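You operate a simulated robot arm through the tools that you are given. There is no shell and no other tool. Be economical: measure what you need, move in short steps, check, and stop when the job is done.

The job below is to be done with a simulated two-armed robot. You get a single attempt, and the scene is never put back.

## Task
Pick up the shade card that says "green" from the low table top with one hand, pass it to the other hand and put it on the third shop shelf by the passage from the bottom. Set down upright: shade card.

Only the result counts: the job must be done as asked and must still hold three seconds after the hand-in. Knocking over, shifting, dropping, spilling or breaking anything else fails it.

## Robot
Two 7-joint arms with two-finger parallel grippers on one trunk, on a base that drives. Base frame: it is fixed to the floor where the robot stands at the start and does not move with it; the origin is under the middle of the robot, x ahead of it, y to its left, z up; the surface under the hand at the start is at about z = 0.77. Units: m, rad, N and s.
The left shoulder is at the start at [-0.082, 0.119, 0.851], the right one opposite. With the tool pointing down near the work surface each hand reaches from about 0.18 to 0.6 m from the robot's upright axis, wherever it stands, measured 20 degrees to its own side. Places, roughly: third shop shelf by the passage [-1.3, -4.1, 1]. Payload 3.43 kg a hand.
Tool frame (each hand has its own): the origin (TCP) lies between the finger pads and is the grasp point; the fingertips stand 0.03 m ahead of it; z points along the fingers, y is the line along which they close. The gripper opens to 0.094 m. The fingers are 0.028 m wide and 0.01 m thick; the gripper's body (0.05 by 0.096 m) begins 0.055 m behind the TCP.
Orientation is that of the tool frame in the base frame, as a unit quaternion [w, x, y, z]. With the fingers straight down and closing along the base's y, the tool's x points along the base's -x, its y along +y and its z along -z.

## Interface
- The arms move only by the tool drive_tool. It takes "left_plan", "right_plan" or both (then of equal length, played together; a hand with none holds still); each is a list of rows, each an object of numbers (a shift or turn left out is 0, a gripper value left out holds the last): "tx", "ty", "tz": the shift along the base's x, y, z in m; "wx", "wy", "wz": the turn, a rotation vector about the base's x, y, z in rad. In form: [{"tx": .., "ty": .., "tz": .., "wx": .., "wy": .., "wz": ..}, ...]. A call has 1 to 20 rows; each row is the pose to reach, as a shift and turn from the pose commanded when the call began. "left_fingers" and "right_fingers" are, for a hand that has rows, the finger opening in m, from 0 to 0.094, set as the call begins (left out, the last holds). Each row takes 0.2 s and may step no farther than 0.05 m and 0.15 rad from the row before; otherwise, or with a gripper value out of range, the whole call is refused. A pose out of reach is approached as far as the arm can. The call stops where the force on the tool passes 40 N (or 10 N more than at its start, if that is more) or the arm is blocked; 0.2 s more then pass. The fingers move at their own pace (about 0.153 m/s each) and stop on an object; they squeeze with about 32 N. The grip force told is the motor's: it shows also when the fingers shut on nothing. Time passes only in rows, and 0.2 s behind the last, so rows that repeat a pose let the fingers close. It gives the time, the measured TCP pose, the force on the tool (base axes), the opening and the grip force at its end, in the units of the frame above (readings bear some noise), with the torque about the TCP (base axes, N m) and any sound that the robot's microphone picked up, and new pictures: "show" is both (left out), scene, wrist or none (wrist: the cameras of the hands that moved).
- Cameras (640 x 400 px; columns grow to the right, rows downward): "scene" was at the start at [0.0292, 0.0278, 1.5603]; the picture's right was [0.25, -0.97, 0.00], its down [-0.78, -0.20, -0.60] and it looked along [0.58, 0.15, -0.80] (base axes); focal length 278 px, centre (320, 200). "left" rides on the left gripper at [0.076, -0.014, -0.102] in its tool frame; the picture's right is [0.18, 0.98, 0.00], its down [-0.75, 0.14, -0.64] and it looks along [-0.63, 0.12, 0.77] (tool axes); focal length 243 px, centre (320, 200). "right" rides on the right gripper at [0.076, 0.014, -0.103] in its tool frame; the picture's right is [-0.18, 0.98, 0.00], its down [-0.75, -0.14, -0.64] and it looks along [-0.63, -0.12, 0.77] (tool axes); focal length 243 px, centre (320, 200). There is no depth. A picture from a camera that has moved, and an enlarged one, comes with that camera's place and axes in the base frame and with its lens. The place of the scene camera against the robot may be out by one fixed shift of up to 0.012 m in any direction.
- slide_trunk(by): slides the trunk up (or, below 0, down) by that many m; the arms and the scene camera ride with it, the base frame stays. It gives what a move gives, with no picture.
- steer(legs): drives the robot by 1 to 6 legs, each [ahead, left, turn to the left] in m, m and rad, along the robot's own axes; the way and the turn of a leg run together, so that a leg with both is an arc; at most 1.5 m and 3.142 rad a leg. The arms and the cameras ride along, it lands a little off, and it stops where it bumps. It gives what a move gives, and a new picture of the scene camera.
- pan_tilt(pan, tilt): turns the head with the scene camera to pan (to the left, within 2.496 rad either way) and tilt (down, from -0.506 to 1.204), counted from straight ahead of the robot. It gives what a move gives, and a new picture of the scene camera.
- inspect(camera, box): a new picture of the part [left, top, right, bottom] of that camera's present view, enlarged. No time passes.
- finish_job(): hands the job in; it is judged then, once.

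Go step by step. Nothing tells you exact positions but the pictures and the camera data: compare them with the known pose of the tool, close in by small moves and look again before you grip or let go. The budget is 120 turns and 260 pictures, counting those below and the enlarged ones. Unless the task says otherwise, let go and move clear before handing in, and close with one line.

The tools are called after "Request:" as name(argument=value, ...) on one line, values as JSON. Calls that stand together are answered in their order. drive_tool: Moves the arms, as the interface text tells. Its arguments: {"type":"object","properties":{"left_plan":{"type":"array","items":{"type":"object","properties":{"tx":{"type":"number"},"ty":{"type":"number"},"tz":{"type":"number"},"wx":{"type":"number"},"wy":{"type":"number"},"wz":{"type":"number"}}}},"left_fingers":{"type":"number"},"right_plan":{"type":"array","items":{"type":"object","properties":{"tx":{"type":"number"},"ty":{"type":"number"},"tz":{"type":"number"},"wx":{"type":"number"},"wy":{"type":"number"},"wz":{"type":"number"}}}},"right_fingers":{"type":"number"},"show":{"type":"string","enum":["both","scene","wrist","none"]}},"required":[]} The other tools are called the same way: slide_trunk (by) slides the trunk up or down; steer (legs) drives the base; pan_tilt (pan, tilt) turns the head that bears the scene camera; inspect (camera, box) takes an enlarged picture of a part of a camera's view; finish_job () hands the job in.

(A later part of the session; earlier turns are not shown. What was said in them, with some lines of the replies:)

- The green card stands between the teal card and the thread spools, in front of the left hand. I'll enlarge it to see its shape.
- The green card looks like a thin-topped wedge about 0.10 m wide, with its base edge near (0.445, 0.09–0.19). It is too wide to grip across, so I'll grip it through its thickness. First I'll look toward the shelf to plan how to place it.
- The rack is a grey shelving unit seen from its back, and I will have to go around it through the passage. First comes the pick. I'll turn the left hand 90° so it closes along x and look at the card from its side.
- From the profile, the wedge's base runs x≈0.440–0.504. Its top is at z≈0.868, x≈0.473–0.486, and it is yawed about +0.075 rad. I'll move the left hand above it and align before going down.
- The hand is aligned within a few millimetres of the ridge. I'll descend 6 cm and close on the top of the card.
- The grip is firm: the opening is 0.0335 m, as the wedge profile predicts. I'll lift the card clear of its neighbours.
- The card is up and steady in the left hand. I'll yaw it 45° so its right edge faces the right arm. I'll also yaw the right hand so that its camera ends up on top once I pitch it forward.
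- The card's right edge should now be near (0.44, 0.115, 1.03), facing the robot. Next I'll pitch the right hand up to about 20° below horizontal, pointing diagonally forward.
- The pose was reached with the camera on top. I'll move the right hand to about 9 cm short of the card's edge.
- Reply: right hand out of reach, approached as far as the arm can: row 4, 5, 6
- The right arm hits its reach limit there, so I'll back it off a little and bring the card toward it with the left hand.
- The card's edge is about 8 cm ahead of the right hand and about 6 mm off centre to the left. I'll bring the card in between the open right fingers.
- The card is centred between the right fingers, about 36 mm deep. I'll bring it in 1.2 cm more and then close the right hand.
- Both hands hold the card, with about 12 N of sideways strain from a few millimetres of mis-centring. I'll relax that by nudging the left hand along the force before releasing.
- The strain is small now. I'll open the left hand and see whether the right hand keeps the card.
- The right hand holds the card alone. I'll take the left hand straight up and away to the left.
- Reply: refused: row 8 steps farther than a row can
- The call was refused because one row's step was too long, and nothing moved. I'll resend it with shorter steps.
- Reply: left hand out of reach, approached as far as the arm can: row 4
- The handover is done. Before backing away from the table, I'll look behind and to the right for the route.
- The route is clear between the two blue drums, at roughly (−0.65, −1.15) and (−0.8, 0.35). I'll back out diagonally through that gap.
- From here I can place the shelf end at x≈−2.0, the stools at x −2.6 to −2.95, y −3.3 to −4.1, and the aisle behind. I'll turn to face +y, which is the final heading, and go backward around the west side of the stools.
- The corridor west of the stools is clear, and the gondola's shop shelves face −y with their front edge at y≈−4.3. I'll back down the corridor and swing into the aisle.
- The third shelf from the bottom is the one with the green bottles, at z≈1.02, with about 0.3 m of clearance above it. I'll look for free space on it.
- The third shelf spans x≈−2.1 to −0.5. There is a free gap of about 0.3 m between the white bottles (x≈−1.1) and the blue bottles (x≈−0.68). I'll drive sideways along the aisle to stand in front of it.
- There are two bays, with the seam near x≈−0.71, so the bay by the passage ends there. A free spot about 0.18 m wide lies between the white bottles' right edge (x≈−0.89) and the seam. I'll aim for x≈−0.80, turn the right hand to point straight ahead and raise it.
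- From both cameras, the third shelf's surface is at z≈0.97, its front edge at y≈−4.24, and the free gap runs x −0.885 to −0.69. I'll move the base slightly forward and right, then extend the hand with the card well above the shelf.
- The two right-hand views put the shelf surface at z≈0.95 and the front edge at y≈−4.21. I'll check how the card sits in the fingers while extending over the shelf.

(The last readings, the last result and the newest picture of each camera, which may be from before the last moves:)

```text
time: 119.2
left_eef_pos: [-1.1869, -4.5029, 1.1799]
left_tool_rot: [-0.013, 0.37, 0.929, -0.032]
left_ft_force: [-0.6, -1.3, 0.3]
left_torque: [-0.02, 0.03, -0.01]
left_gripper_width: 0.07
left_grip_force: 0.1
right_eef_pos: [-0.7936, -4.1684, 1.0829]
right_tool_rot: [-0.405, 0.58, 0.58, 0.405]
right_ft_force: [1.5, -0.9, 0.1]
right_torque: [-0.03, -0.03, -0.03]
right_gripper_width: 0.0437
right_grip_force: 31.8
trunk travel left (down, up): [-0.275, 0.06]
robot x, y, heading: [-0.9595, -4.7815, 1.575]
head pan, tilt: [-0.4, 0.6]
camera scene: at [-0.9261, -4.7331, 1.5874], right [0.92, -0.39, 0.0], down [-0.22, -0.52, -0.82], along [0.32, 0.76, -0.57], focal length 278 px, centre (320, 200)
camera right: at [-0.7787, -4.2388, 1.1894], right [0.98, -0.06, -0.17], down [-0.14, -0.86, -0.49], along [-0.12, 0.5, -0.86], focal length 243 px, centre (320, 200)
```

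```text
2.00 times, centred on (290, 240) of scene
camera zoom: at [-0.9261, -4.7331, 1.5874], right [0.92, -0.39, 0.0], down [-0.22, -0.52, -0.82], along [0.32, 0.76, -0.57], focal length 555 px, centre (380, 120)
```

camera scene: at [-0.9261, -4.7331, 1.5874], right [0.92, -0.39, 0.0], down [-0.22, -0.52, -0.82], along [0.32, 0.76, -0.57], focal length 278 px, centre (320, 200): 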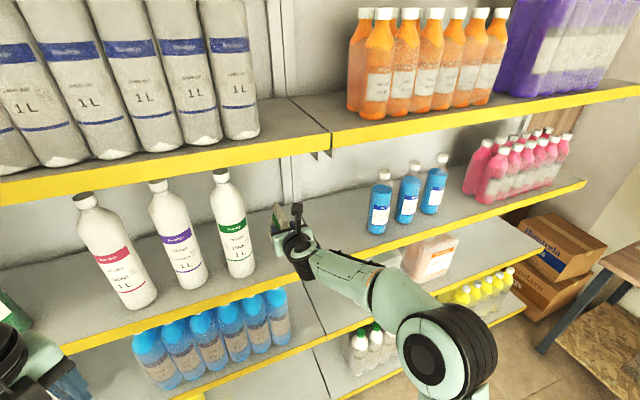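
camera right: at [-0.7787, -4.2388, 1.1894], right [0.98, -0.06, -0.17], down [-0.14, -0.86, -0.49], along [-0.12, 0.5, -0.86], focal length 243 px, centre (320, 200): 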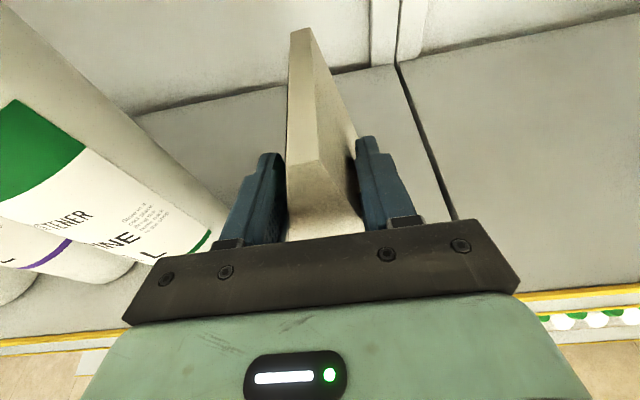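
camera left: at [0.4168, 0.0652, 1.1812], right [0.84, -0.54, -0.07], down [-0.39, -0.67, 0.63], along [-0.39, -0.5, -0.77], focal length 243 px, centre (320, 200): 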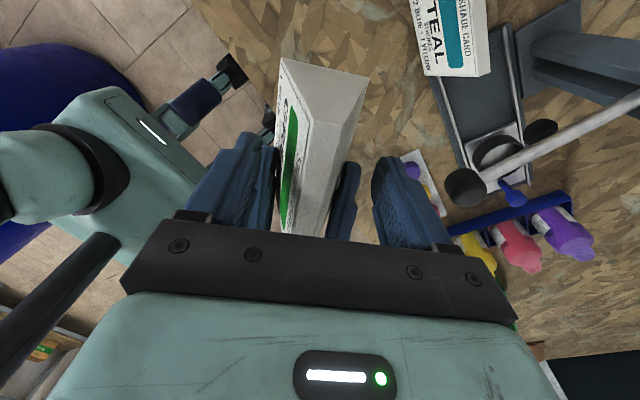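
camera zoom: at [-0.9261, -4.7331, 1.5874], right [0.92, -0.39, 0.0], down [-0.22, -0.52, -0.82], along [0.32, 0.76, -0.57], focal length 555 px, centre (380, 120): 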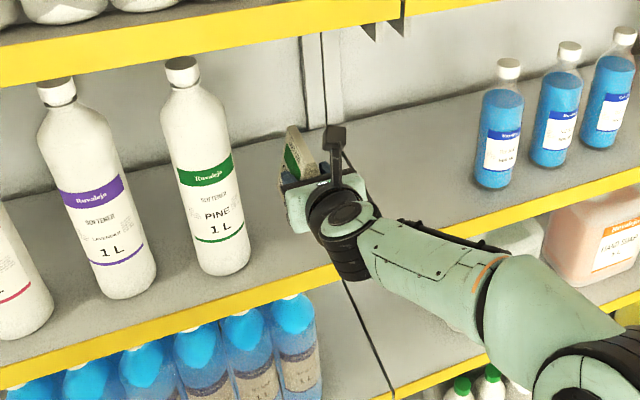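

The card is level within about 2° and its bottom is about 6 cm below the grip. I'll lower it slowly onto the shelf and watch the force.

Request:
drive_tool(right_plan=[{"tz": -0.015}, {"tz": -0.03}, {"tz": -0.042}, {"tz": -0.052}, {"tz": -0.052}], show="wrist")

Request:
inspect(camera="right", box=[180, 0, 500, 240])

```text
time: 120.4
left_eef_pos: [-1.1872, -4.5037, 1.1801]
left_tool_rot: [-0.013, 0.369, 0.929, -0.033]
left_ft_force: [0.6, 0.1, -0.4]
left_torque: [-0.01, 0.06, -0.01]
left_gripper_width: 0.07
left_grip_force: 0.1
right_eef_pos: [-0.7905, -4.1694, 1.0306]
right_tool_rot: [-0.405, 0.58, 0.579, 0.405]
right_ft_force: [-0.2, 0.4, -0.1]
right_torque: [0.01, -0.02, -0.02]
right_gripper_width: 0.0432
right_grip_force: 31.4
trunk travel left (down, up): [-0.275, 0.06]
robot x, y, heading: [-0.9583, -4.7793, 1.581]
head pan, tilt: [-0.4, 0.6]
camera right: at [-0.7766, -4.2399, 1.1376], right [0.98, -0.06, -0.17], down [-0.14, -0.86, -0.49], along [-0.12, 0.5, -0.86], focal length 243 px, centre (320, 200)
```

right: 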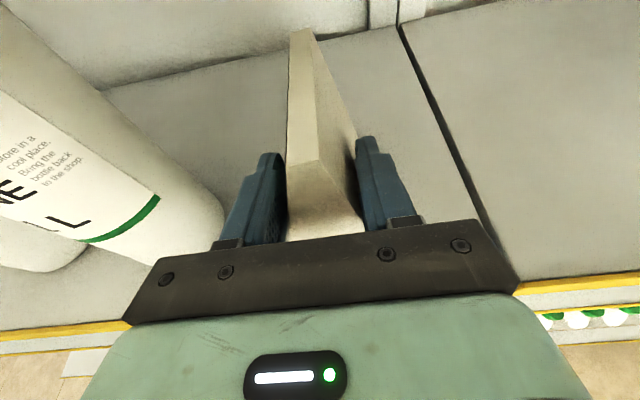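

```text
1.67 times, centred on (340, 120) of right
camera zoom: at [-0.7766, -4.2399, 1.1376], right [0.98, -0.06, -0.17], down [-0.14, -0.86, -0.49], along [-0.12, 0.5, -0.86], focal length 404 px, centre (287, 333)
```

zoom: 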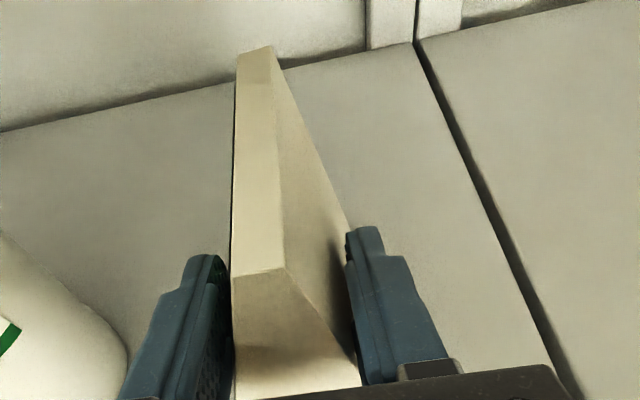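

Request:
drive_tool(right_plan=[{"tz": -0.004}, {"tz": -0.008}, {"tz": -0.012}, {"tz": -0.012}], show="none")

```text
time: 121.4
left_eef_pos: [-1.1871, -4.5054, 1.181]
left_tool_rot: [-0.014, 0.369, 0.929, -0.031]
left_ft_force: [0.4, -0.2, 0.1]
left_torque: [0.01, 0.0, -0.01]
left_gripper_width: 0.0699
left_grip_force: 0.1
right_eef_pos: [-0.7926, -4.1692, 1.0232]
right_tool_rot: [-0.406, 0.579, 0.577, 0.407]
right_ft_force: [0.3, -1.2, 14.8]
right_torque: [1.11, 0.46, 0.03]
right_gripper_width: 0.0437
right_grip_force: 32.2
trunk travel left (down, up): [-0.275, 0.06]
robot x, y, heading: [-0.9626, -4.7822, 1.574]
head pan, tilt: [-0.4, 0.6]
```

The card touched down at z≈1.023 with 15 N, far-left corner first, so it is slightly nose-down. I'll ease the load and level it by a small tilt.

Request:
drive_tool(right_plan=[{"tz": 0.003, "wx": 0.02, "wy": 0.015}, {"tz": 0.003, "wx": 0.02, "wy": 0.015}], show="none")

```text
time: 122.0
left_eef_pos: [-1.1883, -4.5036, 1.1801]
left_tool_rot: [-0.014, 0.37, 0.928, -0.032]
left_ft_force: [-0.9, 0.0, 0.3]
left_torque: [-0.06, -0.01, 0.02]
left_gripper_width: 0.0702
left_grip_force: 0.1
right_eef_pos: [-0.7923, -4.1697, 1.0201]
right_tool_rot: [-0.415, 0.58, 0.572, 0.406]
right_ft_force: [2.1, -2.9, 8.7]
right_torque: [0.51, 0.15, -0.1]
right_gripper_width: 0.0435
right_grip_force: 32.3
trunk travel left (down, up): [-0.275, 0.06]
robot x, y, heading: [-0.9611, -4.7785, 1.578]
head pan, tilt: [-0.4, 0.6]
```

Request:
drive_tool(right_plan=[{"tz": -0.001, "wx": 0.018, "wy": 0.01}, {"tz": -0.001, "wx": 0.018, "wy": 0.01}], show="wrist")

Request:
inspect(camera="right", box=[180, 0, 500, 240])

```text
time: 122.6
left_eef_pos: [-1.1884, -4.5041, 1.1803]
left_tool_rot: [-0.014, 0.37, 0.928, -0.032]
left_ft_force: [1.6, -0.1, 0.1]
left_torque: [-0.01, 0.01, -0.06]
left_gripper_width: 0.0701
left_grip_force: 0.0
right_eef_pos: [-0.7917, -4.169, 1.0199]
right_tool_rot: [-0.424, 0.577, 0.567, 0.408]
right_ft_force: [1.2, -1.7, 5.8]
right_torque: [-0.17, 0.14, 0.07]
right_gripper_width: 0.0433
right_grip_force: 32.1
trunk travel left (down, up): [-0.275, 0.06]
robot x, y, heading: [-0.9587, -4.7793, 1.576]
head pan, tilt: [-0.4, 0.6]
camera right: at [-0.7744, -4.2435, 1.1238], right [0.98, -0.06, -0.2], down [-0.15, -0.84, -0.51], along [-0.14, 0.53, -0.83], focal length 243 px, centre (320, 200)
```

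right: 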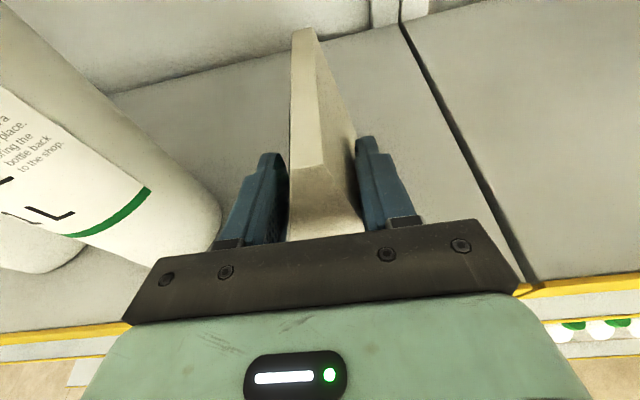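

```text
1.67 times, centred on (340, 120) of right
camera zoom: at [-0.7744, -4.2435, 1.1238], right [0.98, -0.06, -0.2], down [-0.15, -0.84, -0.51], along [-0.14, 0.53, -0.83], focal length 404 px, centre (287, 333)
```

zoom: 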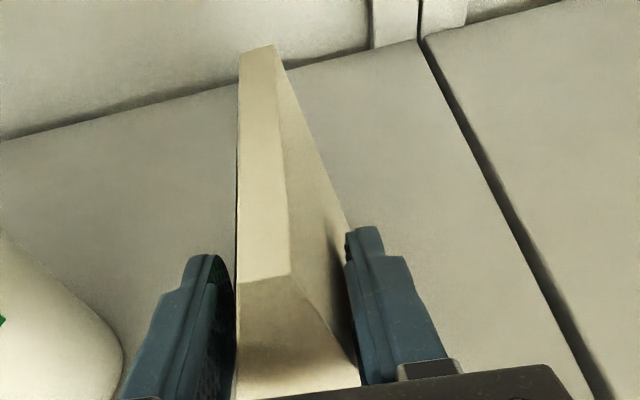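

The contact is now balanced and the card sits flat. I'll open the right hand a little.

Request:
drive_tool(right_plan=[{}, {}, {}], right_fingers=0.065, show="wrist")

Request:
inspect(camera="right", box=[180, 0, 500, 240])

```text
time: 123.4
left_eef_pos: [-1.1875, -4.5026, 1.1807]
left_tool_rot: [-0.014, 0.37, 0.928, -0.032]
left_ft_force: [-0.5, -0.8, -0.1]
left_torque: [-0.03, 0.0, 0.01]
left_gripper_width: 0.07
left_grip_force: 0.1
right_eef_pos: [-0.792, -4.1683, 1.0197]
right_tool_rot: [-0.423, 0.578, 0.566, 0.409]
right_ft_force: [0.2, 0.8, -1.2]
right_torque: [0.0, -0.04, 0.01]
right_gripper_width: 0.0649
right_grip_force: 0.0
trunk travel left (down, up): [-0.275, 0.06]
robot x, y, heading: [-0.9658, -4.7871, 1.579]
head pan, tilt: [-0.4, 0.6]
camera right: at [-0.7745, -4.2429, 1.124], right [0.98, -0.06, -0.2], down [-0.15, -0.84, -0.52], along [-0.14, 0.53, -0.83], focal length 243 px, centre (320, 200)
```

right: 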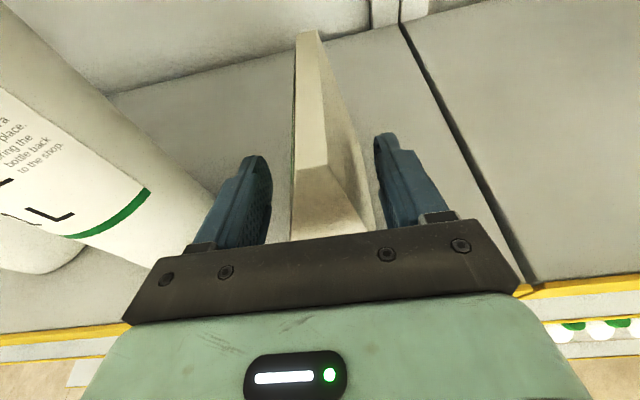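

```text
1.67 times, centred on (340, 120) of right
camera zoom: at [-0.7745, -4.2429, 1.124], right [0.98, -0.06, -0.2], down [-0.15, -0.84, -0.52], along [-0.14, 0.53, -0.83], focal length 404 px, centre (287, 333)
```

zoom: 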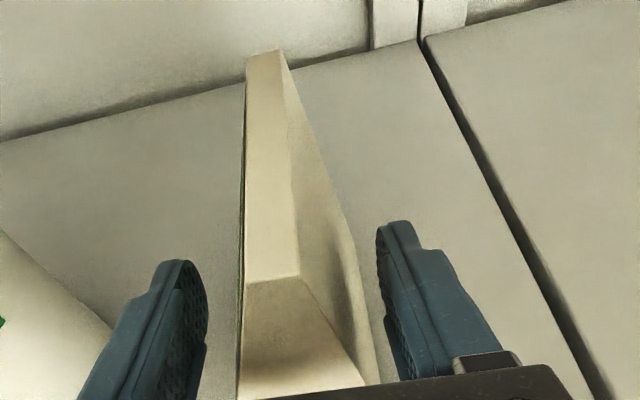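

The card stands free. I'll withdraw the hand straight back, away from the shelf.

Request:
drive_tool(right_plan=[{"ty": -0.02}, {"ty": -0.04}, {"ty": -0.07}, {"ty": -0.11}, {"ty": -0.15}, {"ty": -0.19}, {"ty": -0.22, "tx": 0.03}, {"ty": -0.24, "tx": 0.07}, {"ty": -0.24, "tx": 0.07}])

Request:
inspect(camera="scene", box=[190, 140, 390, 300])

```text
time: 125.4
left_eef_pos: [-1.1877, -4.5026, 1.1821]
left_tool_rot: [-0.013, 0.369, 0.929, -0.032]
left_ft_force: [0.2, -0.8, 0.1]
left_torque: [-0.05, 0.02, -0.03]
left_gripper_width: 0.0702
left_grip_force: 0.1
right_eef_pos: [-0.7241, -4.4108, 1.018]
right_tool_rot: [-0.424, 0.577, 0.567, 0.407]
right_ft_force: [0.1, -0.9, 0.1]
right_torque: [0.03, 0.02, -0.01]
right_gripper_width: 0.065
right_grip_force: 0.1
trunk travel left (down, up): [-0.275, 0.06]
robot x, y, heading: [-0.9605, -4.7814, 1.575]
head pan, tilt: [-0.4, 0.6]
camera scene: at [-0.9264, -4.733, 1.5874], right [0.92, -0.38, 0.0], down [-0.22, -0.52, -0.82], along [0.32, 0.76, -0.57], focal length 278 px, centre (320, 200)
camera right: at [-0.7064, -4.4844, 1.1207], right [0.98, -0.06, -0.2], down [-0.15, -0.84, -0.52], along [-0.14, 0.53, -0.83], focal length 243 px, centre (320, 200)
```

scene: 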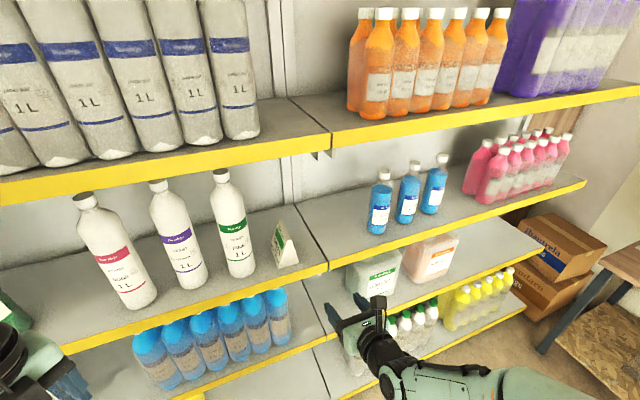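
right: 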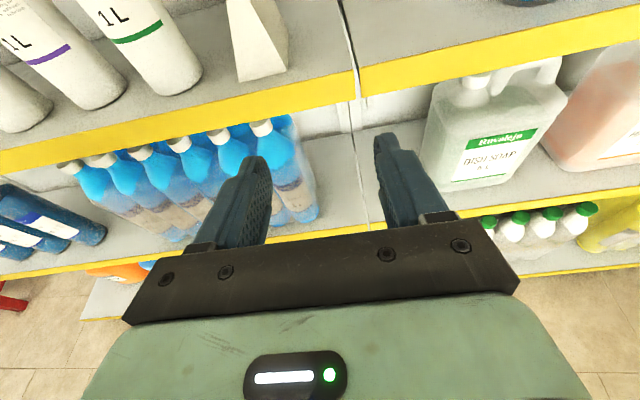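

```text
2.50 times, centred on (290, 220) of scene
camera zoom: at [-0.9264, -4.733, 1.5874], right [0.92, -0.38, 0.0], down [-0.22, -0.52, -0.82], along [0.32, 0.76, -0.57], focal length 694 px, centre (395, 150)
```

zoom: 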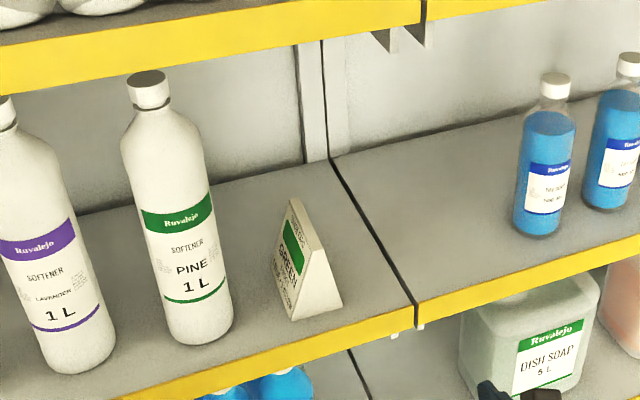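

The green card stands upright on the third shelf from the bottom in the bay by the passage. Both hands are clear and nothing near it was disturbed, so I'm handing in.

Request:
finish_job()

```text
The job is handed in.
```

The green shade card was picked up with the left hand, passed to the right hand, and set upright on the third shop shelf from the bottom, in the bay by the passage. Its printed face points sideways along the shelf, not out to the aisle.
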